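You operate a simulated robot arm through the tools that you are given. There is no shell and no other tool.

Carry out the task below with a simulated two-armed robot. There is one attempt and no reset: what you move stays moved.

TASK
Take the yellow towel from the sorting shelf and hang it over the black rail.

The check looks at the end state, three seconds after you hand in, the way a careful person would. Anything else that was tipped, shoved, dropped, spilled or broken makes it a failure. Flat cloth is picked up by pressing the open fingertips on it (5 to 10 N) and closing them slowly along it; thin cloth reads only 2 to 8 mm in the jaws.

THE ROBOT
Two 6-joint arms with two-finger grippers on one trunk, on a base that moves. Base frame: it is fixed to the floor where the robot stands at the start and does not move with it; the origin is under the middle of the robot, x ahead of it, y to its left, z up; the surface under the hand at the start is at about z = 0.88. Readings come in m, degrees, newtons and seconds.
The left shoulder is at the start at [0.03, 0.178, 0.988], the right one opposite. With the tool pointing down near the work surface each hand reaches from about 0.24 to 0.84 m from the robot's upright axis, wherever it stands, measured 20 degrees to its own side. Payload 2.54 kg a hand.
Tool frame (each hand has its own): the origin (TCP) lies between the finger pads and is the grasp point; the fingertips stand 0.03 m ahead of it; z points along the fingers, y is the line along which they close. The gripper opens to 0.116 m; its body begins 0.095 m behind the TCP.
Orientation is that of the tool frame in the base frame, as a unit quaternion [x, y, z, w]. With the fingers straight down and closing along the base's y, the tool's x points along the base's -x, its y along +y and its z along -z.

THE INTERFACE
- The arms move only by the tool drive_tool. It takes "left_plan", "right_plan" or both (then of equal length, played together; a hand with none holds still); each is a list of rows, each a list of 7 numbers: the shift along the tool's x, y, z in units of 40 mm (1.0 is 40 mm), then the turn, a rotation vector about the tool's x, y, z in units of 8 degrees (1.0 is 8 degrees), then the gripper command, from -1 (shut) to 1 (fully open), values between in proportion. In form: [[dx, dy, dz, ax, ay, az, hand], ...]. A call has 1 to 20 rows; each row shifts and turns the commanded pose from where the row before left it, along the tool's axes as they then stand. A call with a number of a shift or a turn outside -1 to 1 is refused whole. Rows are played at 5 a second. More than 0.05 m and 8.6 degrees between two rows, or a gripper value outside its range, and nothing of the call is played. A pose out of reach is approached as far as the arm can. The call stops where the force on the tool passes 40 N (or 10 N more than at its start, if that is more) or the arm is blocked; 0.2 s more then pass. Each finger travels about 0.153 m/s and halts on what it meets, pressing with about 24 N; the grip force reading is that of the motor and also rises with nothing between the fingers. The clock runs only during rows and for 0.2 s after the last one: add rows that do not move to give the fingers time. The reply holds the time, the measured pose of the TCP, the force on the tool along the base axes, the opening and the grip force, in the units named above and with some noise, with the torque about the TCP (base axes, N m) and any sound that the robot's microphone picked up.
- Cameras (640 x 400 px; columns grow to the right, rows downward): "scene" is now at [0.0274, -0.0077, 1.7036]; the picture's right is [-0.20, -0.98, 0.00], its down [-0.86, 0.18, -0.48] and it looks along [0.47, -0.10, -0.87] (base axes); focal length 260 px, centre (320, 200). "left" rides on the left gripper at [0.069, 0.015, -0.122] in its tool frame; the picture's right is [-0.21, 0.98, 0.00], its down [-0.83, -0.18, -0.53] and it looks along [-0.52, -0.11, 0.85] (tool axes); focal length 251 px, centre (320, 200). "right" rides on the right gripper at [0.069, -0.015, -0.122] in its tool frame; the picture's right is [0.21, 0.98, 0.00], its down [-0.83, 0.18, -0.53] and it looks along [-0.52, 0.11, 0.85] (tool axes); focal length 251 px, centre (320, 200). There is no depth. A picture from a camera that has moved, and an enlarged one, comes with that camera's place and axes in the base frame and with its lens. The place of the scene camera against the robot may be out by one fixed shift of up to 0.018 m in any direction.
- capture(camera): a new picture of that camera. No time passes.
- move_column(by): moves the trunk up (or, below 0, down) by that many m; the arms and the scene camera ride with it, the base frame stays. It gives what a move gives, with no picture.
- base_move(legs): drives the robot by 1 to 6 legs, each [ahead, left, turn to the left] in m, m and degrees, along the robot's own axes; the way and the turn of a leg run together, so that a leg with both is an arc; at most 1.5 m and 180 degrees a leg. The arms and the cameras ride along, it lands a little off, and it stops where it bumps. It gives what a move gives.
- pan_tilt(pan, tilt): turns the head with the scene camera to pan (to the left, within 143 degrees either way) and tilt (down, from -29 to 69), counted from straight ahead of the robot. It gives what a move gives.
- zoom(camera, box): a new picture of the part [left, top, right, bottom] of that camera's present view, enlarged. No time passes.
- hand_in(): hands the job in; it is judged then, once.

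Nothing tells you exact positions but the pictures and the camera data. Unless the task says otherwise, let go and move clear before handing in.

The tools are called after ">>>" as a command line: name --argument value ..., lists and objects as JSON in quotes. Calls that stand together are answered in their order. drive_tool: Moves the arms, as the interface text tells. Its arguments: {"type":"object","properties":{"left_plan":{"type":"array","items":{"type":"array","items":{"type":"number"}}},"right_plan":{"type":"array","items":{"type":"array","items":{"type":"number"}}}},"required":[]} The other tools are called the same way: move_column (by) moves the trunk up or down; base_move (legs) drives the base; pan_tilt (pan, tilt) turns the head that bears the scene camera; capture (camera) takes a picture; zoom (camera, box) takes an enlarged picture of a part of a camera's view; hand_in () hands the job in.

At the start:

```text
time: 0.0
left_eef_pos: [0.5676, 0.1644, 1.0239]
left_tool_rot: [0.0, 1.0, 0.0, 0.0]
left_contact_force: [0.2, -0.2, -0.4]
left_torque: [-0.01, 0.01, -0.02]
left_width: 0.1158
left_grip_force: 0.2
right_eef_pos: [0.4809, -0.3712, 1.0802]
right_tool_rot: [0.0, 1.0, 0.0, 0.0]
right_contact_force: [0.3, -0.1, -0.9]
right_torque: [0.01, 0.0, 0.03]
right_width: 0.1159
right_grip_force: 0.0
trunk travel left (down, up): [-0.2, 0.34]
robot x, y, heading: [0.0014, 0.0004, 0.1]
head pan, tilt (commanded): [-11.8, 61.0]
```

scene: 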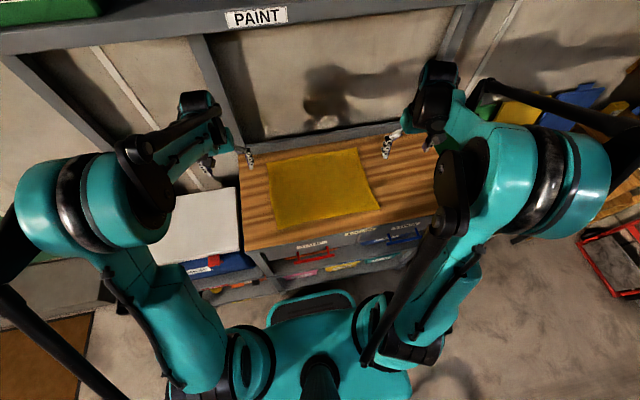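
right: 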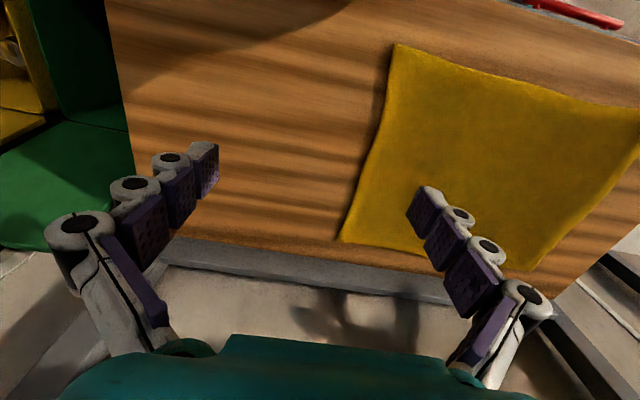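
left: 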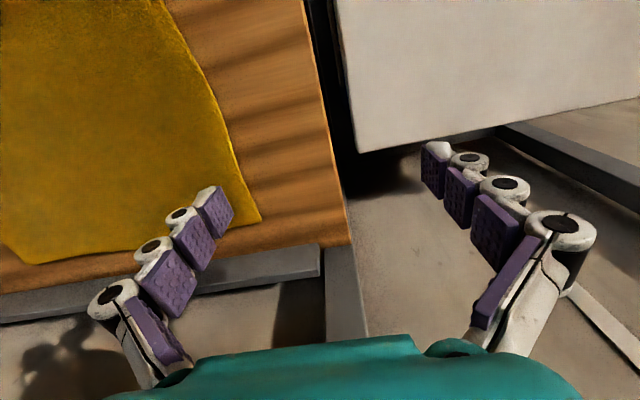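

I see the yellow towel lying flat on a wooden surface ahead of the robot, and dark shapes to both sides, one of which may be the rail. I'll look around with the head first to find the black rail.

>>> pan_tilt --pan -60 --tilt 35

>>> capture --camera "scene"

>>> pan_tilt --pan 60 --tilt 35

>>> capture --camera "scene"

>>> pan_tilt --pan 0 --tilt 20

>>> capture --camera "scene"

```text
time: 1.2
left_eef_pos: [0.5679, 0.1646, 1.0246]
left_tool_rot: [0.001, 1.0, 0.001, 0.0]
left_contact_force: [1.5, -0.6, -0.3]
left_torque: [0.0, -0.06, 0.03]
left_width: 0.1161
left_grip_force: 0.1
right_eef_pos: [0.481, -0.3711, 1.08]
right_tool_rot: [0.0, 1.0, 0.001, 0.0]
right_contact_force: [0.2, 0.7, -0.1]
right_torque: [0.03, 0.0, -0.02]
right_width: 0.1159
right_grip_force: 0.2
trunk travel left (down, up): [-0.2, 0.34]
robot x, y, heading: [0.0036, -0.0019, -0.1]
head pan, tilt (commanded): [-60.0, 35.0]
```

```text
taken
camera scene: at [0.0074, -0.0705, 1.739], right [-0.87, -0.5, 0.0], down [-0.29, 0.5, -0.82], along [0.41, -0.71, -0.57], focal length 260 px, centre (320, 200)
```

scene: 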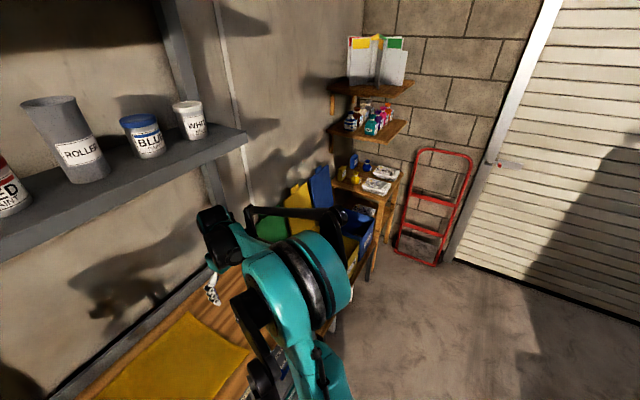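

```text
time: 3.2
left_eef_pos: [0.5679, 0.1642, 1.0238]
left_tool_rot: [0.0, 1.0, 0.0, 0.0]
left_contact_force: [0.1, 0.1, 0.5]
left_torque: [-0.02, 0.02, 0.0]
left_width: 0.1162
left_grip_force: 0.1
right_eef_pos: [0.4817, -0.3709, 1.0798]
right_tool_rot: [0.0, 1.0, 0.001, 0.0]
right_contact_force: [-0.1, -0.5, 0.5]
right_torque: [-0.03, -0.01, 0.02]
right_width: 0.1158
right_grip_force: 0.1
trunk travel left (down, up): [-0.2, 0.34]
robot x, y, heading: [0.0017, -0.0004, 0.1]
head pan, tilt (commanded): [60.0, 35.0]
```

```text
taken
camera scene: at [0.0074, 0.082, 1.739], right [0.87, -0.5, 0.0], down [-0.29, -0.5, -0.82], along [0.41, 0.71, -0.57], focal length 260 px, centre (320, 200)
```

scene: 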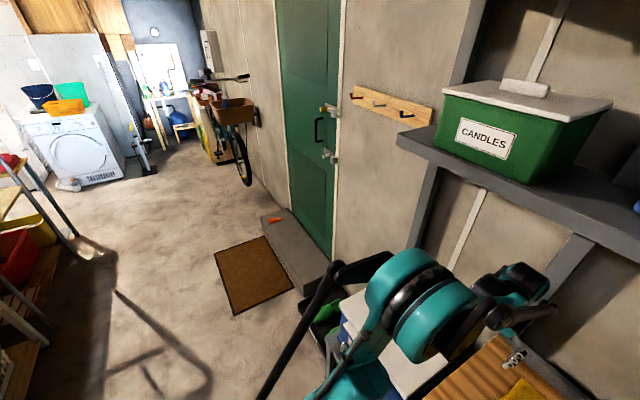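

```text
time: 4.5
left_eef_pos: [0.5682, 0.1646, 1.0237]
left_tool_rot: [0.0, 1.0, 0.0, 0.0]
left_contact_force: [0.0, -1.1, -0.1]
left_torque: [0.03, 0.0, -0.02]
left_width: 0.116
left_grip_force: 0.0
right_eef_pos: [0.4817, -0.3713, 1.0805]
right_tool_rot: [-0.001, 1.0, 0.0, 0.0]
right_contact_force: [0.3, 0.2, -0.2]
right_torque: [0.03, 0.02, 0.01]
right_width: 0.1161
right_grip_force: 0.0
trunk travel left (down, up): [-0.2, 0.34]
robot x, y, heading: [0.0008, 0.0015, -0.3]
head pan, tilt (commanded): [0.0, 20.0]
```

```text
taken
camera scene: at [0.0564, 0.0058, 1.7628], right [0.0, -1.0, 0.0], down [-0.34, 0.0, -0.94], along [0.94, 0.0, -0.34], focal length 260 px, centre (320, 200)
```

scene: 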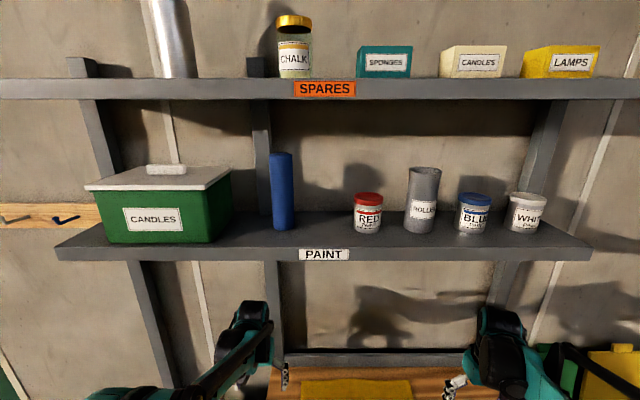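

The shelf unit with the towel is ahead. I don't yet see an obvious black rail, so I'll look around more widely, including behind the robot.

>>> pan_tilt --pan 110 --tilt 25

>>> capture --camera "scene"

>>> pan_tilt --pan 143 --tilt 30

>>> capture --camera "scene"

>>> pan_tilt --pan -143 --tilt 30

>>> capture --camera "scene"

>>> pan_tilt --pan -100 --tilt 30

>>> capture --camera "scene"

>>> pan_tilt --pan -40 --tilt 60

>>> capture --camera "scene"

>>> pan_tilt --pan 40 --tilt 60

>>> capture --camera "scene"

```text
time: 6.3
left_eef_pos: [0.5683, 0.1646, 1.0236]
left_tool_rot: [-0.001, 1.0, 0.0, 0.001]
left_contact_force: [-0.1, -0.2, 0.7]
left_torque: [0.02, 0.01, 0.02]
left_width: 0.1162
left_grip_force: 0.1
right_eef_pos: [0.4819, -0.3709, 1.08]
right_tool_rot: [0.0, 1.0, 0.0, 0.001]
right_contact_force: [-0.2, 0.0, -0.1]
right_torque: [0.02, 0.04, -0.01]
right_width: 0.1163
right_grip_force: 0.2
trunk travel left (down, up): [-0.2, 0.34]
robot x, y, heading: [-0.0035, 0.0018, 0.0]
head pan, tilt (commanded): [110.0, 25.0]
```

```text
taken
camera scene: at [-0.0681, 0.0923, 1.7548], right [0.94, 0.34, 0.0], down [0.14, -0.4, -0.91], along [-0.31, 0.85, -0.42], focal length 260 px, centre (320, 200)
```

scene: 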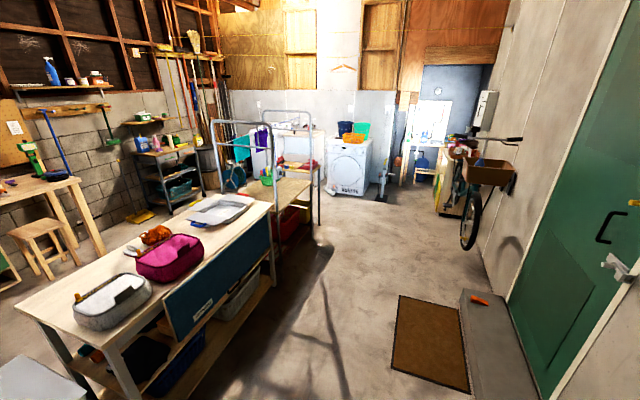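

```text
time: 7.3
left_eef_pos: [0.5683, 0.1644, 1.0253]
left_tool_rot: [0.0, 1.0, 0.0, 0.0]
left_contact_force: [0.8, 0.8, 0.3]
left_torque: [-0.02, -0.03, 0.0]
left_width: 0.116
left_grip_force: 0.1
right_eef_pos: [0.4806, -0.3705, 1.0809]
right_tool_rot: [0.0, 1.0, 0.0, 0.0]
right_contact_force: [0.5, 1.1, 0.2]
right_torque: [0.03, -0.03, 0.02]
right_width: 0.1163
right_grip_force: 0.0
trunk travel left (down, up): [-0.2, 0.34]
robot x, y, heading: [-0.0031, 0.0028, -0.1]
head pan, tilt (commanded): [143.0, 30.0]
```

```text
taken
camera scene: at [-0.1089, 0.0603, 1.7468], right [0.6, 0.8, 0.0], down [0.4, -0.3, -0.87], along [-0.69, 0.52, -0.5], focal length 260 px, centre (320, 200)
```

scene: 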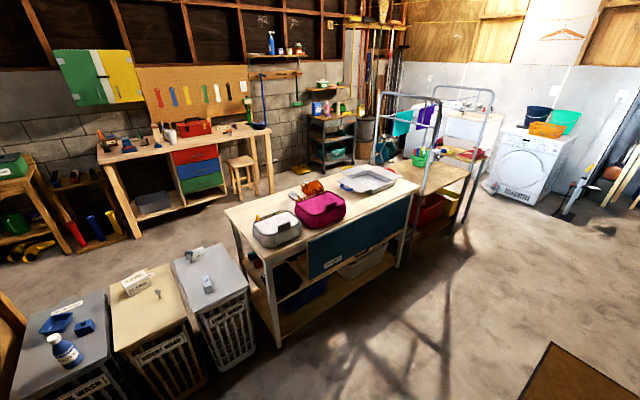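

```text
time: 11.2
left_eef_pos: [0.5688, 0.1645, 1.0259]
left_tool_rot: [0.0, 1.0, -0.001, 0.0]
left_contact_force: [0.1, 0.7, -0.6]
left_torque: [0.04, 0.02, 0.01]
left_width: 0.1162
left_grip_force: 0.1
right_eef_pos: [0.4827, -0.3705, 1.0809]
right_tool_rot: [0.001, 1.0, 0.0, 0.0]
right_contact_force: [0.0, 0.0, -0.5]
right_torque: [0.0, 0.02, 0.0]
right_width: 0.1157
right_grip_force: 0.1
trunk travel left (down, up): [-0.2, 0.34]
robot x, y, heading: [0.0008, 0.005, 0.1]
head pan, tilt (commanded): [-143.0, 30.0]
```

```text
taken
camera scene: at [-0.1089, -0.0487, 1.7468], right [-0.6, 0.8, 0.0], down [0.4, 0.3, -0.87], along [-0.69, -0.52, -0.5], focal length 260 px, centre (320, 200)
```

scene: 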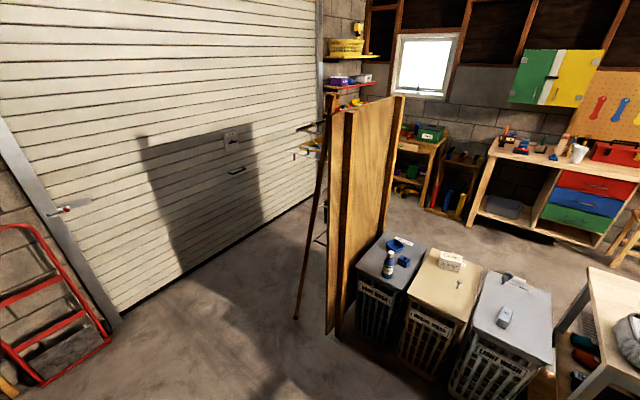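

```text
time: 12.3
left_eef_pos: [0.5678, 0.1644, 1.0234]
left_tool_rot: [0.0, 1.0, 0.001, 0.0]
left_contact_force: [-0.2, 0.1, -0.8]
left_torque: [0.02, -0.01, -0.01]
left_width: 0.1158
left_grip_force: 0.0
right_eef_pos: [0.482, -0.3707, 1.0803]
right_tool_rot: [0.0, 1.0, 0.0, 0.0]
right_contact_force: [-0.2, 0.3, 0.3]
right_torque: [0.0, -0.02, 0.0]
right_width: 0.1161
right_grip_force: 0.0
trunk travel left (down, up): [-0.2, 0.34]
robot x, y, heading: [0.0013, -0.0033, 0.0]
head pan, tilt (commanded): [-100.0, 30.0]
```

```text
taken
camera scene: at [-0.0525, -0.0833, 1.7468], right [-0.98, 0.17, 0.0], down [0.09, 0.49, -0.87], along [-0.15, -0.85, -0.5], focal length 260 px, centre (320, 200)
```

scene: 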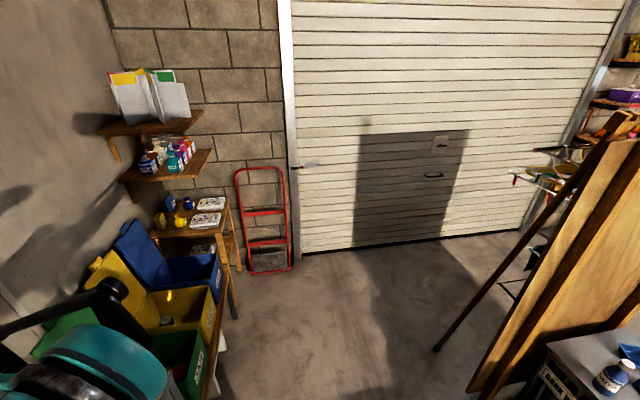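

```text
time: 13.7
left_eef_pos: [0.5673, 0.1642, 1.0239]
left_tool_rot: [-0.001, 1.0, 0.0, 0.0]
left_contact_force: [0.3, 0.1, -0.7]
left_torque: [0.01, -0.03, -0.01]
left_width: 0.116
left_grip_force: 0.1
right_eef_pos: [0.4809, -0.3711, 1.079]
right_tool_rot: [0.0, 1.0, 0.0, -0.001]
right_contact_force: [-0.5, 0.9, -0.6]
right_torque: [-0.03, -0.01, 0.01]
right_width: 0.1161
right_grip_force: 0.1
trunk travel left (down, up): [-0.2, 0.34]
robot x, y, heading: [0.0017, -0.0011, -0.1]
head pan, tilt (commanded): [-40.0, 60.0]
```

```text
taken
camera scene: at [0.0143, -0.0372, 1.7047], right [-0.64, -0.77, 0.0], down [-0.66, 0.56, -0.5], along [0.38, -0.32, -0.87], focal length 260 px, centre (320, 200)
```

scene: 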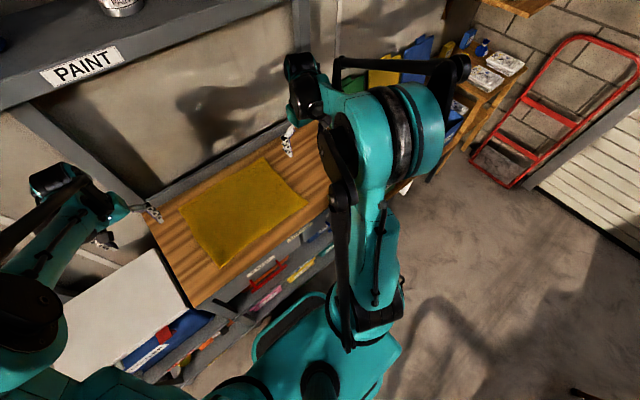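

```text
time: 15.2
left_eef_pos: [0.5676, 0.1649, 1.0241]
left_tool_rot: [0.0, 1.0, 0.001, 0.0]
left_contact_force: [0.3, -0.2, -0.6]
left_torque: [0.03, -0.01, 0.01]
left_width: 0.1157
left_grip_force: 0.0
right_eef_pos: [0.4806, -0.3706, 1.0801]
right_tool_rot: [0.0, 1.0, 0.0, -0.001]
right_contact_force: [-0.4, -0.1, -0.6]
right_torque: [0.03, 0.01, 0.04]
right_width: 0.1159
right_grip_force: 0.1
trunk travel left (down, up): [-0.2, 0.34]
robot x, y, heading: [-0.0011, -0.0008, -0.3]
head pan, tilt (commanded): [40.0, 60.0]
```

```text
taken
camera scene: at [0.0144, 0.0485, 1.7047], right [0.64, -0.77, 0.0], down [-0.66, -0.56, -0.5], along [0.38, 0.32, -0.87], focal length 260 px, centre (320, 200)
```

scene: 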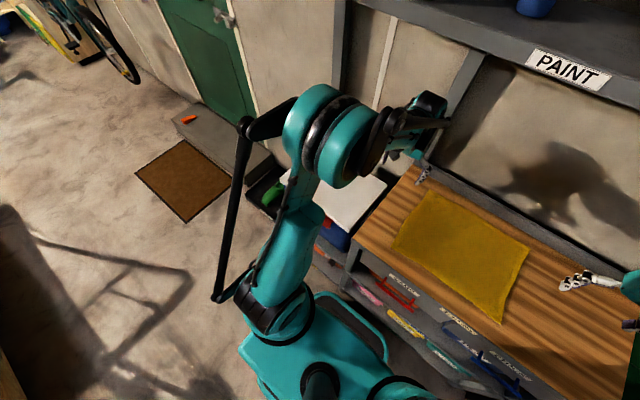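

The black bars next to the arms belong to the robot itself. There are rail frames on the far table, behind and to the left, with cloths hanging on them, so I'll zoom in there and on the other candidates.

>>> pan_tilt --pan 125 --tilt 20

>>> capture --camera "scene"

>>> zoom --camera "scene" --box '[200, 60, 420, 200]'

>>> zoom --camera "scene" --box '[260, 60, 400, 150]'

```text
time: 16.8
left_eef_pos: [0.5682, 0.1646, 1.0245]
left_tool_rot: [0.0, 1.0, 0.001, 0.0]
left_contact_force: [1.0, 0.6, -0.1]
left_torque: [0.01, -0.03, 0.0]
left_width: 0.1159
left_grip_force: 0.0
right_eef_pos: [0.4825, -0.3708, 1.0803]
right_tool_rot: [0.0, 1.0, 0.0, 0.001]
right_contact_force: [0.1, -0.5, 0.4]
right_torque: [0.04, -0.03, 0.01]
right_width: 0.1161
right_grip_force: 0.0
trunk travel left (down, up): [-0.2, 0.34]
robot x, y, heading: [0.0033, -0.0021, 0.0]
head pan, tilt (commanded): [125.0, 20.0]
```

```text
taken
camera scene: at [-0.09, 0.0821, 1.7628], right [0.82, 0.57, 0.0], down [0.2, -0.28, -0.94], along [-0.54, 0.77, -0.34], focal length 260 px, centre (320, 200)
```

scene: 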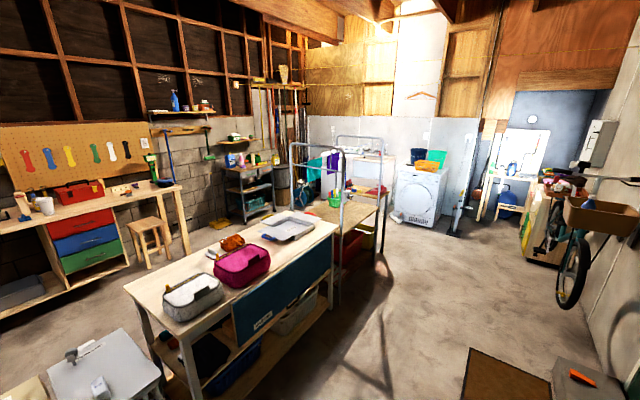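

```text
2.86 times, centred on (310, 130) of scene
camera zoom: at [-0.09, 0.0821, 1.7628], right [0.82, 0.57, 0.0], down [0.2, -0.28, -0.94], along [-0.54, 0.77, -0.34], focal length 744 px, centre (349, 400)
```

zoom: 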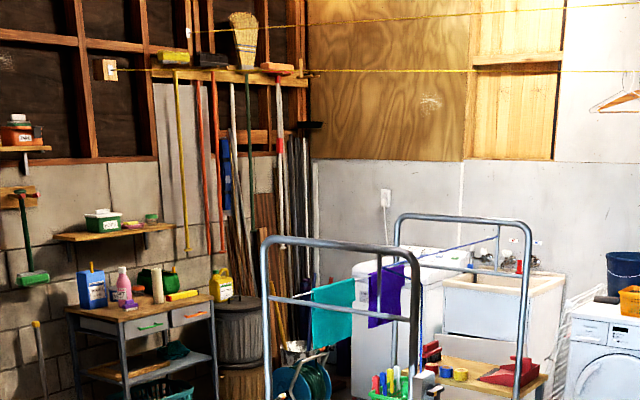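

```text
4.44 times, centred on (330, 105) of scene
camera zoom: at [-0.09, 0.0821, 1.7628], right [0.82, 0.57, 0.0], down [0.2, -0.28, -0.94], along [-0.54, 0.77, -0.34], focal length 1157 px, centre (276, 622)
```

zoom: 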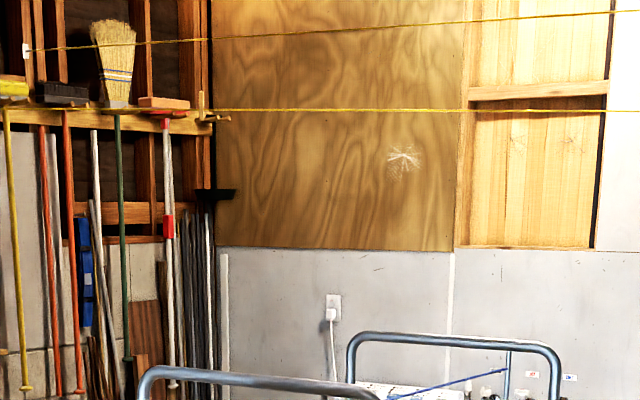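

The rack by the washing machine has two hoops with lines or rails strung between them. I'll zoom in more closely on it, and also on the hanging things behind to the right.

>>> zoom --camera "scene" --box '[280, 125, 400, 200]'

>>> zoom --camera "scene" --box '[300, 140, 364, 180]'

>>> pan_tilt --pan -130 --tilt 15

>>> capture --camera "scene"

>>> zoom --camera "scene" --box '[240, 60, 440, 185]'

```text
5.33 times, centred on (340, 162) of scene
camera zoom: at [-0.09, 0.0821, 1.7628], right [0.82, 0.57, 0.0], down [0.2, -0.28, -0.94], along [-0.54, 0.77, -0.34], focal length 1388 px, centre (213, 400)
```

zoom: 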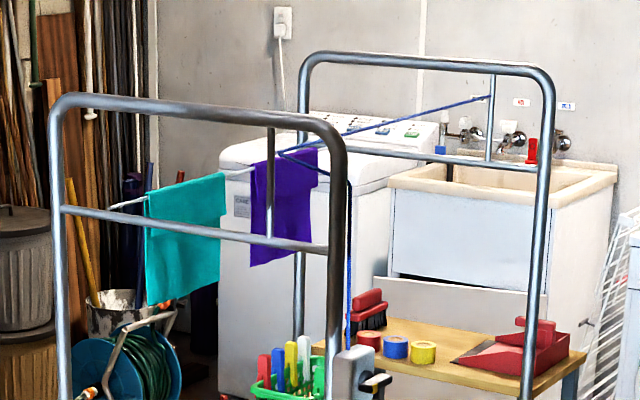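

```text
10.00 times, centred on (332, 160) of scene
camera zoom: at [-0.09, 0.0821, 1.7628], right [0.82, 0.57, 0.0], down [0.2, -0.28, -0.94], along [-0.54, 0.77, -0.34], focal length 2603 px, centre (200, 600)
```

zoom: 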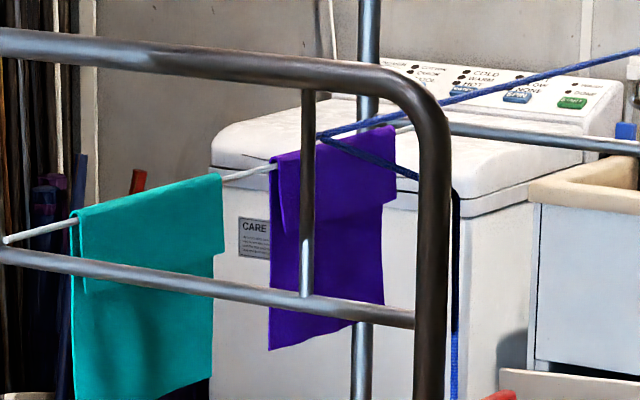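

```text
time: 20.3
left_eef_pos: [0.5672, 0.1651, 1.0249]
left_tool_rot: [0.0, 1.0, 0.0, 0.0]
left_contact_force: [-0.3, 0.3, 0.5]
left_torque: [0.0, 0.01, -0.04]
left_width: 0.1159
left_grip_force: 0.0
right_eef_pos: [0.4804, -0.3703, 1.0797]
right_tool_rot: [0.0, 1.0, 0.0, 0.001]
right_contact_force: [0.0, 0.4, -0.2]
right_torque: [0.04, 0.01, -0.04]
right_width: 0.116
right_grip_force: 0.0
trunk travel left (down, up): [-0.2, 0.34]
robot x, y, heading: [0.0008, -0.0008, -0.0]
head pan, tilt (commanded): [-130.0, 15.0]
```

```text
taken
camera scene: at [-0.0967, -0.0658, 1.771], right [-0.77, 0.64, 0.0], down [0.17, 0.2, -0.97], along [-0.62, -0.74, -0.26], focal length 260 px, centre (320, 200)
```

scene: 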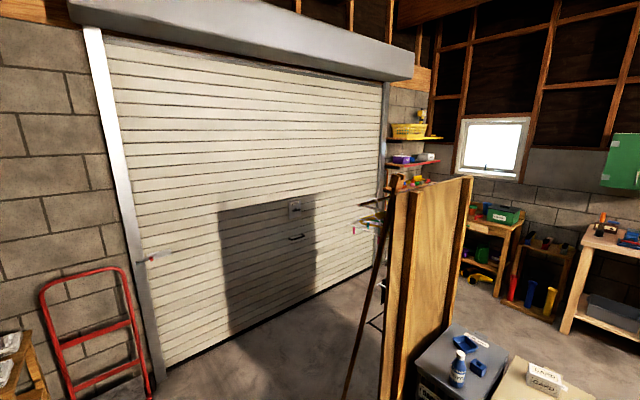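

```text
3.20 times, centred on (340, 122) of scene
camera zoom: at [-0.0967, -0.0658, 1.771], right [-0.77, 0.64, 0.0], down [0.17, 0.2, -0.97], along [-0.62, -0.74, -0.26], focal length 833 px, centre (256, 448)
```

zoom: 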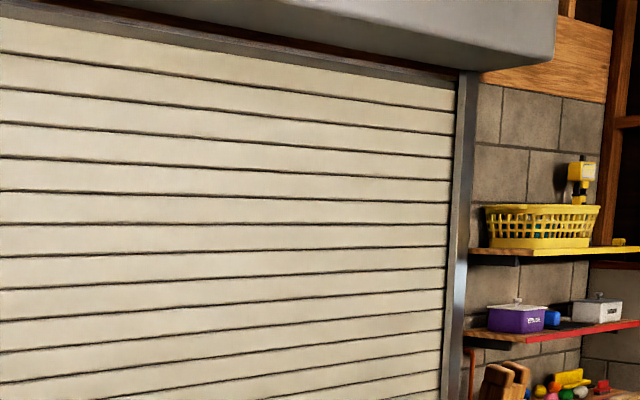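

The teal and purple cloths hang on a white rod that isn't black. Something with dark bars sits behind the wooden panels at the back right, so I'll zoom in there.

>>> zoom --camera "scene" --box '[330, 170, 426, 230]'

>>> zoom --camera "scene" --box '[330, 170, 490, 400]'

>>> pan_tilt --pan 70 --tilt 10

>>> capture --camera "scene"

>>> pan_tilt --pan -25 --tilt 30

>>> capture --camera "scene"

>>> pan_tilt --pan 143 --tilt 60

>>> capture --camera "scene"

```text
6.67 times, centred on (378, 200) of scene
camera zoom: at [-0.0967, -0.0658, 1.771], right [-0.77, 0.64, 0.0], down [0.17, 0.2, -0.97], along [-0.62, -0.74, -0.26], focal length 1736 px, centre (-67, 200)
```

zoom: 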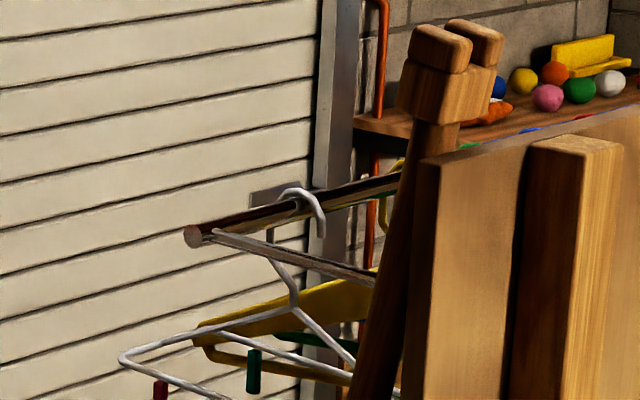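

```text
1.74 times, centred on (410, 285) of scene
camera zoom: at [-0.0967, -0.0658, 1.771], right [-0.77, 0.64, 0.0], down [0.17, 0.2, -0.97], along [-0.62, -0.74, -0.26], focal length 453 px, centre (164, 52)
```

zoom: 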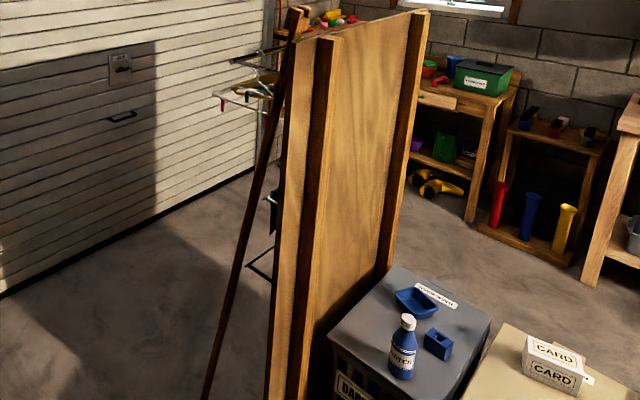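

```text
time: 23.3
left_eef_pos: [0.5682, 0.165, 1.0236]
left_tool_rot: [-0.001, 1.0, 0.0, 0.0]
left_contact_force: [-0.1, -0.5, 0.7]
left_torque: [0.0, -0.01, 0.0]
left_width: 0.1159
left_grip_force: 0.0
right_eef_pos: [0.4818, -0.3707, 1.0801]
right_tool_rot: [0.0, 1.0, 0.0, -0.001]
right_contact_force: [0.5, 0.3, 0.1]
right_torque: [-0.02, 0.05, -0.03]
right_width: 0.1158
right_grip_force: 0.1
trunk travel left (down, up): [-0.2, 0.34]
robot x, y, heading: [0.0003, -0.0006, 0.1]
head pan, tilt (commanded): [70.0, 10.0]
```

```text
taken
camera scene: at [-0.0048, 0.0931, 1.7791], right [0.94, -0.34, 0.0], down [-0.06, -0.16, -0.98], along [0.34, 0.93, -0.17], focal length 260 px, centre (320, 200)
```

scene: 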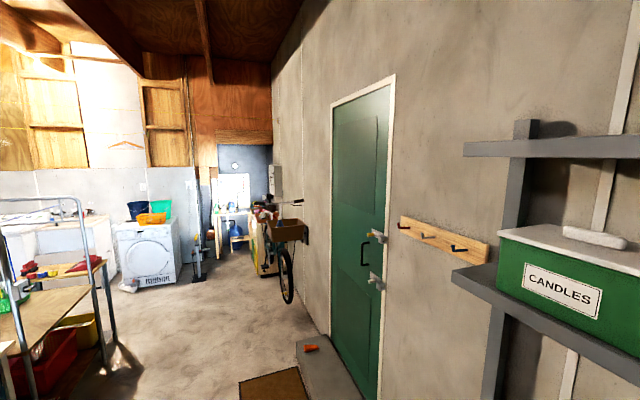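

```text
time: 25.0
left_eef_pos: [0.5675, 0.1657, 1.0234]
left_tool_rot: [0.0, 1.0, 0.0, 0.0]
left_contact_force: [0.1, -0.4, -1.2]
left_torque: [-0.02, -0.04, -0.01]
left_width: 0.116
left_grip_force: 0.1
right_eef_pos: [0.4807, -0.371, 1.0805]
right_tool_rot: [0.0, 1.0, 0.0, 0.0]
right_contact_force: [0.4, -0.3, 0.7]
right_torque: [0.01, 0.02, -0.02]
right_width: 0.116
right_grip_force: 0.0
trunk travel left (down, up): [-0.2, 0.34]
robot x, y, heading: [-0.0019, 0.0032, 0.1]
head pan, tilt (commanded): [-25.0, 30.0]
```

```text
taken
camera scene: at [0.0453, -0.0324, 1.7468], right [-0.42, -0.91, 0.0], down [-0.45, 0.21, -0.87], along [0.79, -0.37, -0.5], focal length 260 px, centre (320, 200)
```

scene: 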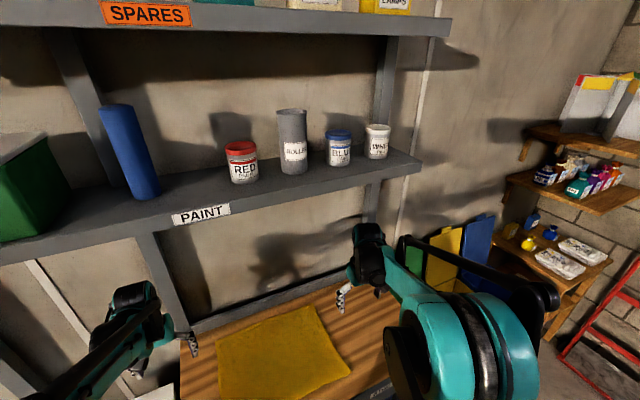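

```text
time: 27.5
left_eef_pos: [0.5684, 0.1636, 1.0242]
left_tool_rot: [0.0, 1.0, 0.0, -0.001]
left_contact_force: [0.1, 0.1, -0.5]
left_torque: [0.02, -0.01, 0.02]
left_width: 0.1159
left_grip_force: 0.1
right_eef_pos: [0.4813, -0.3715, 1.0809]
right_tool_rot: [0.0, 1.0, 0.0, -0.001]
right_contact_force: [0.6, -0.2, 0.1]
right_torque: [0.03, 0.02, -0.01]
right_width: 0.1161
right_grip_force: 0.2
trunk travel left (down, up): [-0.2, 0.34]
robot x, y, heading: [-0.001, 0.0021, 0.1]
head pan, tilt (commanded): [143.0, 60.0]
```

```text
taken
camera scene: at [-0.0899, 0.0459, 1.7047], right [0.6, 0.8, 0.0], down [0.69, -0.52, -0.5], along [-0.4, 0.3, -0.87], focal length 260 px, centre (320, 200)
```

scene: 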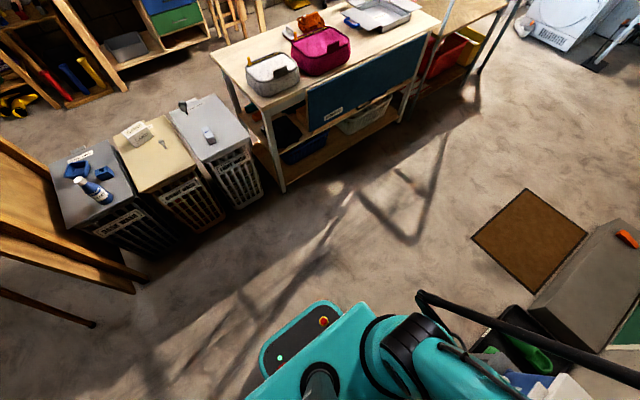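

There is a wooden clothes rack behind the panels at the back right, with hangers on a dark rail. I'll back away from the shelf and shift right to look at it properly before touching the towel.

>>> base_move --legs '[[-0.45, 0, 0]]'

>>> base_move --legs '[[0, -0.5, 0]]'

>>> pan_tilt --pan -125 --tilt 25

>>> capture --camera "scene"

```text
time: 30.2
left_eef_pos: [0.1201, 0.1632, 1.0249]
left_tool_rot: [0.0, 1.0, 0.0, 0.0]
left_contact_force: [-0.1, -0.6, 0.7]
left_torque: [-0.01, -0.04, 0.0]
left_width: 0.1162
left_grip_force: 0.1
right_eef_pos: [0.0335, -0.371, 1.0797]
right_tool_rot: [0.0, 1.0, 0.0, 0.0]
right_contact_force: [0.4, 0.1, -0.1]
right_torque: [-0.02, -0.08, 0.01]
right_width: 0.116
right_grip_force: 0.1
trunk travel left (down, up): [-0.2, 0.34]
robot x, y, heading: [-0.4461, -0.0004, 0.0]
head pan, tilt (commanded): [143.0, 60.0]
```

```text
time: 33.2
left_eef_pos: [0.1208, -0.3355, 1.023]
left_tool_rot: [-0.002, 1.0, 0.0, 0.0]
left_contact_force: [-0.5, -0.4, 0.0]
left_torque: [0.02, 0.0, 0.01]
left_width: 0.1162
left_grip_force: 0.0
right_eef_pos: [0.0347, -0.8699, 1.0793]
right_tool_rot: [-0.002, 1.0, 0.0, 0.0]
right_contact_force: [0.1, -0.7, -0.4]
right_torque: [0.05, -0.01, 0.01]
right_width: 0.1159
right_grip_force: 0.1
trunk travel left (down, up): [-0.2, 0.34]
robot x, y, heading: [-0.4469, -0.5, 0.3]
head pan, tilt (commanded): [143.0, 60.0]
```

```text
time: 36.9
left_eef_pos: [0.1203, -0.3326, 1.0241]
left_tool_rot: [-0.002, 1.0, 0.001, 0.0]
left_contact_force: [-0.3, 1.7, -0.5]
left_torque: [0.01, 0.0, -0.02]
left_width: 0.1157
left_grip_force: 0.0
right_eef_pos: [0.0353, -0.8692, 1.0789]
right_tool_rot: [-0.002, 1.0, 0.0, 0.0]
right_contact_force: [-0.5, -0.2, -0.3]
right_torque: [-0.02, 0.0, 0.04]
right_width: 0.1158
right_grip_force: 0.1
trunk travel left (down, up): [-0.2, 0.34]
robot x, y, heading: [-0.4483, -0.5003, 0.2]
head pan, tilt (commanded): [-125.0, 25.0]
```

```text
taken
camera scene: at [-0.5368, -0.5702, 1.7548], right [-0.82, 0.57, 0.0], down [0.24, 0.35, -0.91], along [-0.52, -0.74, -0.42], focal length 260 px, centre (320, 200)
```

scene: 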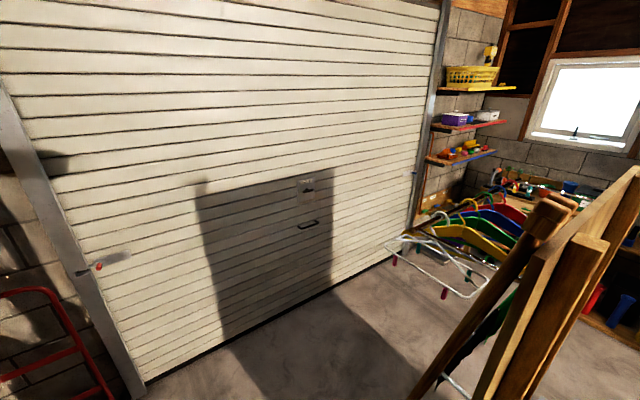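

Hangers on a wooden A-frame rack are showing. I need a better angle on its rails, so I'll move further right and look again.

>>> base_move --legs '[[0, -0.35, 0]]'

>>> pan_tilt --pan -143 --tilt 35

>>> capture --camera "scene"

>>> zoom --camera "scene" --box '[240, 60, 560, 260]'

```text
time: 39.2
left_eef_pos: [0.1204, -0.6818, 1.0244]
left_tool_rot: [-0.003, 1.0, 0.001, 0.001]
left_contact_force: [0.0, -1.3, -0.7]
left_torque: [0.05, 0.0, 0.01]
left_width: 0.116
left_grip_force: 0.1
right_eef_pos: [0.0375, -1.2178, 1.0801]
right_tool_rot: [-0.003, 1.0, -0.001, 0.0]
right_contact_force: [0.4, -0.6, -0.6]
right_torque: [0.05, 0.03, 0.01]
right_width: 0.1159
right_grip_force: 0.0
trunk travel left (down, up): [-0.2, 0.34]
robot x, y, heading: [-0.4491, -0.8487, 0.3]
head pan, tilt (commanded): [-125.0, 25.0]
```

```text
time: 40.0
left_eef_pos: [0.1212, -0.6803, 1.0232]
left_tool_rot: [-0.003, 1.0, 0.0, 0.001]
left_contact_force: [-0.1, -0.4, -0.9]
left_torque: [-0.02, -0.01, -0.02]
left_width: 0.1163
left_grip_force: 0.0
right_eef_pos: [0.0373, -1.2171, 1.0796]
right_tool_rot: [-0.003, 1.0, 0.0, 0.0]
right_contact_force: [-0.9, 0.5, -0.1]
right_torque: [0.01, -0.01, -0.02]
right_width: 0.1161
right_grip_force: 0.1
trunk travel left (down, up): [-0.2, 0.34]
robot x, y, heading: [-0.4464, -0.8469, 0.2]
head pan, tilt (commanded): [-143.0, 35.0]
```

```text
taken
camera scene: at [-0.5529, -0.8957, 1.7391], right [-0.61, 0.8, 0.0], down [0.46, 0.35, -0.82], along [-0.65, -0.5, -0.57], focal length 260 px, centre (320, 200)
```

scene: 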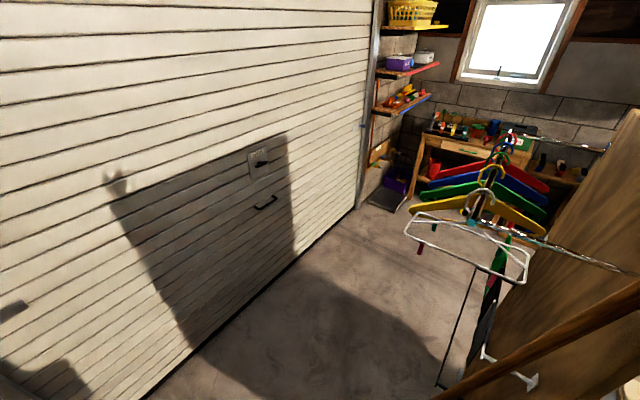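

```text
2.00 times, centred on (400, 160) of scene
camera zoom: at [-0.5529, -0.8957, 1.7391], right [-0.61, 0.8, 0.0], down [0.46, 0.35, -0.82], along [-0.65, -0.5, -0.57], focal length 521 px, centre (160, 280)
```

zoom: 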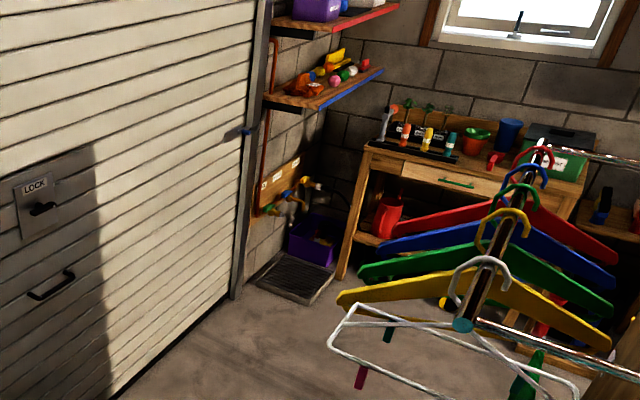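

The rack's top bar holds hangers and looks like chrome. I'll look at its lower part, and at the areas I haven't seen yet, from this position.

>>> zoom --camera "scene" --box '[400, 200, 640, 400]'

>>> pan_tilt --pan -143 --tilt 62

>>> capture --camera "scene"

>>> pan_tilt --pan 50 --tilt 25

>>> capture --camera "scene"

>>> pan_tilt --pan 0 --tilt 40

>>> capture --camera "scene"

>>> pan_tilt --pan 100 --tilt 25

>>> capture --camera "scene"

```text
2.00 times, centred on (520, 300) of scene
camera zoom: at [-0.5529, -0.8957, 1.7391], right [-0.61, 0.8, 0.0], down [0.46, 0.35, -0.82], along [-0.65, -0.5, -0.57], focal length 521 px, centre (-80, 0)
```

zoom: 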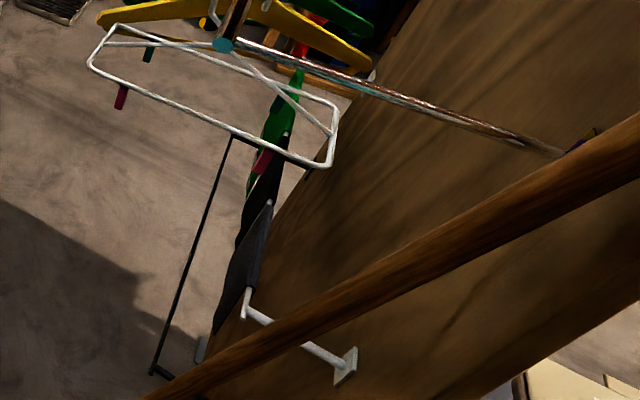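

```text
time: 40.9
left_eef_pos: [0.1207, -0.682, 1.0236]
left_tool_rot: [-0.002, 1.0, 0.0, 0.001]
left_contact_force: [0.2, -0.8, 0.8]
left_torque: [0.0, -0.01, 0.01]
left_width: 0.1161
left_grip_force: 0.0
right_eef_pos: [0.0377, -1.216, 1.0794]
right_tool_rot: [-0.003, 1.0, 0.0, 0.001]
right_contact_force: [-0.3, -0.2, -1.1]
right_torque: [-0.01, 0.0, 0.0]
right_width: 0.1162
right_grip_force: 0.0
trunk travel left (down, up): [-0.2, 0.34]
robot x, y, heading: [-0.4473, -0.8461, 0.3]
head pan, tilt (commanded): [-143.0, 62.0]
```

```text
taken
camera scene: at [-0.5341, -0.8814, 1.7025], right [-0.61, 0.8, 0.0], down [0.7, 0.53, -0.47], along [-0.37, -0.28, -0.88], focal length 260 px, centre (320, 200)
```

scene: 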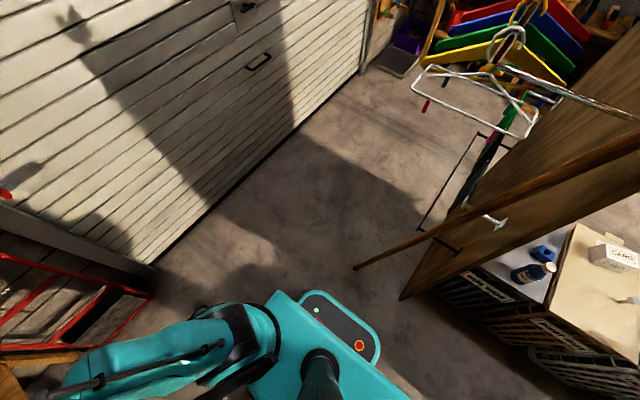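

```text
time: 43.7
left_eef_pos: [0.1208, -0.6812, 1.0237]
left_tool_rot: [-0.001, 1.0, 0.0, 0.001]
left_contact_force: [-0.1, 0.1, -0.5]
left_torque: [0.03, -0.03, 0.0]
left_width: 0.1158
left_grip_force: 0.1
right_eef_pos: [0.037, -1.2183, 1.0794]
right_tool_rot: [-0.003, 1.0, 0.001, 0.0]
right_contact_force: [0.1, -0.2, -0.3]
right_torque: [-0.01, -0.03, 0.01]
right_width: 0.1158
right_grip_force: 0.0
trunk travel left (down, up): [-0.2, 0.34]
robot x, y, heading: [-0.4452, -0.8465, 0.2]
head pan, tilt (commanded): [50.0, 25.0]
```

```text
taken
camera scene: at [-0.4239, -0.7716, 1.7548], right [0.77, -0.64, 0.0], down [-0.27, -0.32, -0.91], along [0.58, 0.7, -0.42], focal length 260 px, centre (320, 200)
```

scene: 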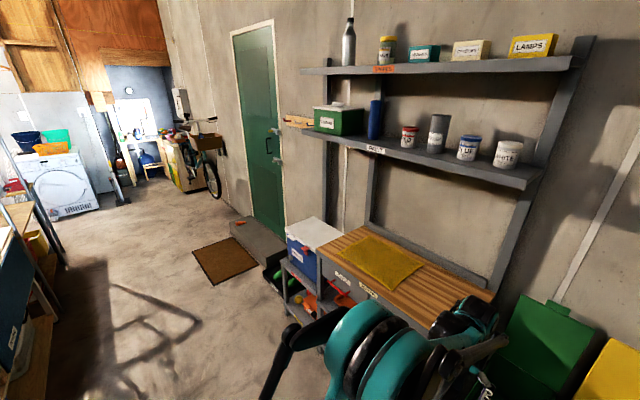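

```text
time: 44.9
left_eef_pos: [0.1203, -0.6803, 1.0237]
left_tool_rot: [-0.004, 1.0, 0.0, 0.0]
left_contact_force: [-0.7, -0.1, -1.0]
left_torque: [0.0, 0.0, 0.0]
left_width: 0.1162
left_grip_force: 0.0
right_eef_pos: [0.0364, -1.2159, 1.0806]
right_tool_rot: [-0.003, 1.0, -0.001, 0.001]
right_contact_force: [0.3, -0.2, -0.1]
right_torque: [0.01, -0.01, 0.03]
right_width: 0.1159
right_grip_force: 0.0
trunk travel left (down, up): [-0.2, 0.34]
robot x, y, heading: [-0.4463, -0.8462, 0.3]
head pan, tilt (commanded): [0.0, 40.0]
```

```text
taken
camera scene: at [-0.3978, -0.8419, 1.7315], right [0.01, -1.0, 0.0], down [-0.64, 0.0, -0.77], along [0.77, 0.0, -0.64], focal length 260 px, centre (320, 200)
```

scene: 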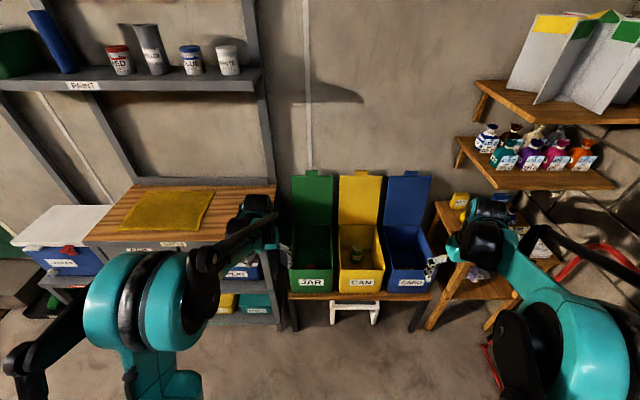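

```text
time: 46.7
left_eef_pos: [0.1212, -0.681, 1.0238]
left_tool_rot: [-0.003, 1.0, -0.001, 0.0]
left_contact_force: [0.1, 0.8, 1.1]
left_torque: [-0.01, -0.02, -0.01]
left_width: 0.116
left_grip_force: 0.0
right_eef_pos: [0.0366, -1.2168, 1.0798]
right_tool_rot: [-0.003, 1.0, -0.001, 0.0]
right_contact_force: [0.5, -0.1, -0.8]
right_torque: [-0.05, 0.01, -0.02]
right_width: 0.1162
right_grip_force: 0.0
trunk travel left (down, up): [-0.2, 0.34]
robot x, y, heading: [-0.4469, -0.8452, 0.2]
head pan, tilt (commanded): [100.0, 25.0]
```

```text
taken
camera scene: at [-0.4992, -0.7517, 1.7548], right [0.98, 0.18, 0.0], down [0.07, -0.42, -0.91], along [-0.16, 0.89, -0.42], focal length 260 px, centre (320, 200)
```

scene: 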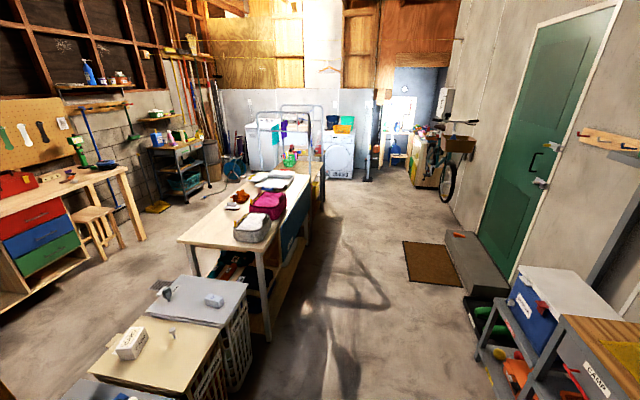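

There are wall-mounted rails on the door-facing side of the wooden partition: a chrome one with hangers, a white peg, and a thin black U-shaped one lower down. I'll drive round to the door side to see it face-on.

>>> base_move --legs '[[0, -0.25, 0], [-0.25, -0.25, 0]]'

>>> pan_tilt --pan 143 --tilt 45

>>> capture --camera "scene"

>>> pan_tilt --pan -143 --tilt 45

>>> capture --camera "scene"

```text
time: 50.4
left_eef_pos: [-0.1265, -1.1826, 1.0242]
left_tool_rot: [0.0, 1.0, 0.0, 0.0]
left_contact_force: [0.4, 0.4, -0.8]
left_torque: [0.04, -0.06, 0.02]
left_width: 0.1159
left_grip_force: 0.1
right_eef_pos: [-0.2108, -1.718, 1.079]
right_tool_rot: [-0.002, 1.0, 0.0, 0.0]
right_contact_force: [-0.2, 0.5, 0.0]
right_torque: [0.01, -0.02, 0.04]
right_width: 0.1161
right_grip_force: 0.0
trunk travel left (down, up): [-0.2, 0.34]
robot x, y, heading: [-0.6985, -1.3467, 0.1]
head pan, tilt (commanded): [100.0, 25.0]
```

```text
time: 51.5
left_eef_pos: [-0.1256, -1.1824, 1.0242]
left_tool_rot: [-0.001, 1.0, 0.0, 0.0]
left_contact_force: [-0.4, -0.1, 0.5]
left_torque: [-0.02, 0.01, -0.04]
left_width: 0.1157
left_grip_force: 0.0
right_eef_pos: [-0.2109, -1.7177, 1.0799]
right_tool_rot: [-0.001, 1.0, 0.0, 0.0]
right_contact_force: [-1.5, -0.8, 0.0]
right_torque: [0.01, -0.01, -0.04]
right_width: 0.1162
right_grip_force: 0.1
trunk travel left (down, up): [-0.2, 0.34]
robot x, y, heading: [-0.6948, -1.347, 0.1]
head pan, tilt (commanded): [143.0, 45.0]
```

```text
taken
camera scene: at [-0.7953, -1.2938, 1.7242], right [0.6, 0.8, 0.0], down [0.57, -0.42, -0.71], along [-0.57, 0.42, -0.71], focal length 260 px, centre (320, 200)
```

scene: 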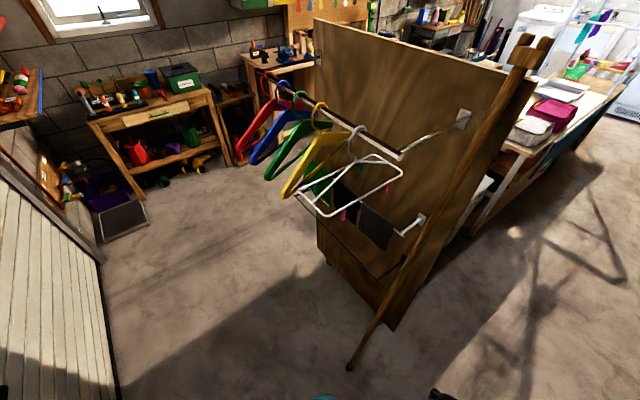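

```text
time: 55.4
left_eef_pos: [-0.1261, -1.1816, 1.0253]
left_tool_rot: [-0.001, 1.0, 0.0, 0.0]
left_contact_force: [-0.5, 0.6, -0.7]
left_torque: [0.02, 0.0, -0.02]
left_width: 0.1157
left_grip_force: 0.1
right_eef_pos: [-0.2105, -1.7177, 1.0808]
right_tool_rot: [-0.001, 1.0, -0.001, 0.001]
right_contact_force: [-0.5, -0.5, -0.7]
right_torque: [0.01, -0.02, -0.02]
right_width: 0.1162
right_grip_force: 0.0
trunk travel left (down, up): [-0.2, 0.34]
robot x, y, heading: [-0.6949, -1.3503, -0.1]
head pan, tilt (commanded): [-143.0, 45.0]
```

```text
taken
camera scene: at [-0.7952, -1.3919, 1.7242], right [-0.6, 0.8, 0.0], down [0.56, 0.43, -0.71], along [-0.56, -0.43, -0.71], focal length 260 px, centre (320, 200)
```

scene: 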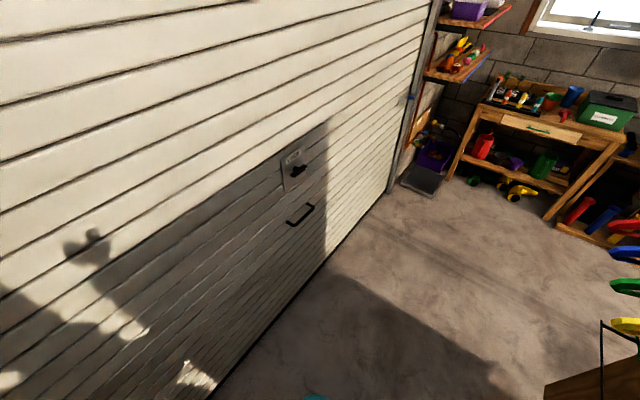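

Now I can see the partition: an upper chrome rail with hangers, a white rail with cloths, and something dark lower down. I'll zoom in.

>>> pan_tilt --pan 143 --tilt 45

>>> zoom --camera "scene" --box '[260, 120, 500, 340]'

>>> zoom --camera "scene" --box '[300, 150, 460, 300]'

```text
time: 59.4
left_eef_pos: [-0.1264, -1.182, 1.024]
left_tool_rot: [-0.001, 1.0, 0.001, 0.0]
left_contact_force: [-0.1, 0.2, 0.2]
left_torque: [0.01, 0.0, -0.01]
left_width: 0.116
left_grip_force: 0.1
right_eef_pos: [-0.2112, -1.7196, 1.0812]
right_tool_rot: [-0.001, 1.0, -0.001, 0.0]
right_contact_force: [-0.2, 0.9, 0.1]
right_torque: [-0.03, -0.01, 0.02]
right_width: 0.116
right_grip_force: 0.0
trunk travel left (down, up): [-0.2, 0.34]
robot x, y, heading: [-0.6965, -1.3492, 0.1]
head pan, tilt (commanded): [143.0, 45.0]
```

```text
1.82 times, centred on (380, 230) of scene
camera zoom: at [-0.7954, -1.294, 1.7242], right [0.6, 0.8, 0.0], down [0.57, -0.42, -0.71], along [-0.57, 0.42, -0.71], focal length 473 px, centre (211, 146)
```

zoom: 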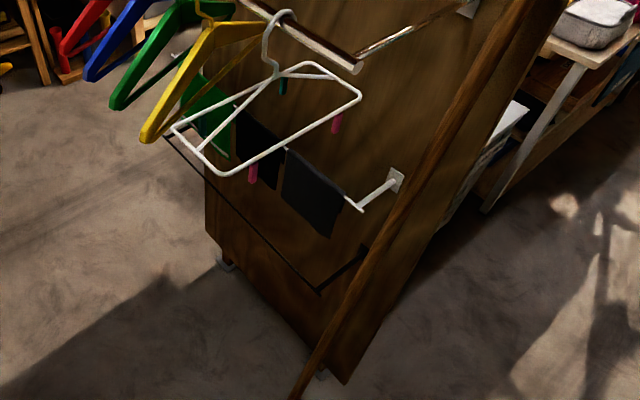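

```text
2.67 times, centred on (380, 225) of scene
camera zoom: at [-0.7954, -1.294, 1.7242], right [0.6, 0.8, 0.0], down [0.57, -0.42, -0.71], along [-0.57, 0.42, -0.71], focal length 694 px, centre (160, 133)
```

zoom: 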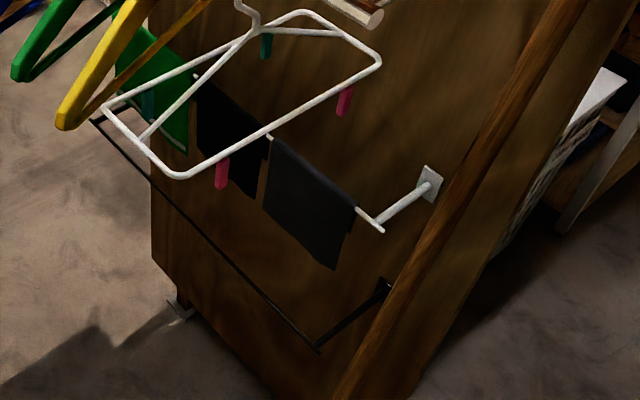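

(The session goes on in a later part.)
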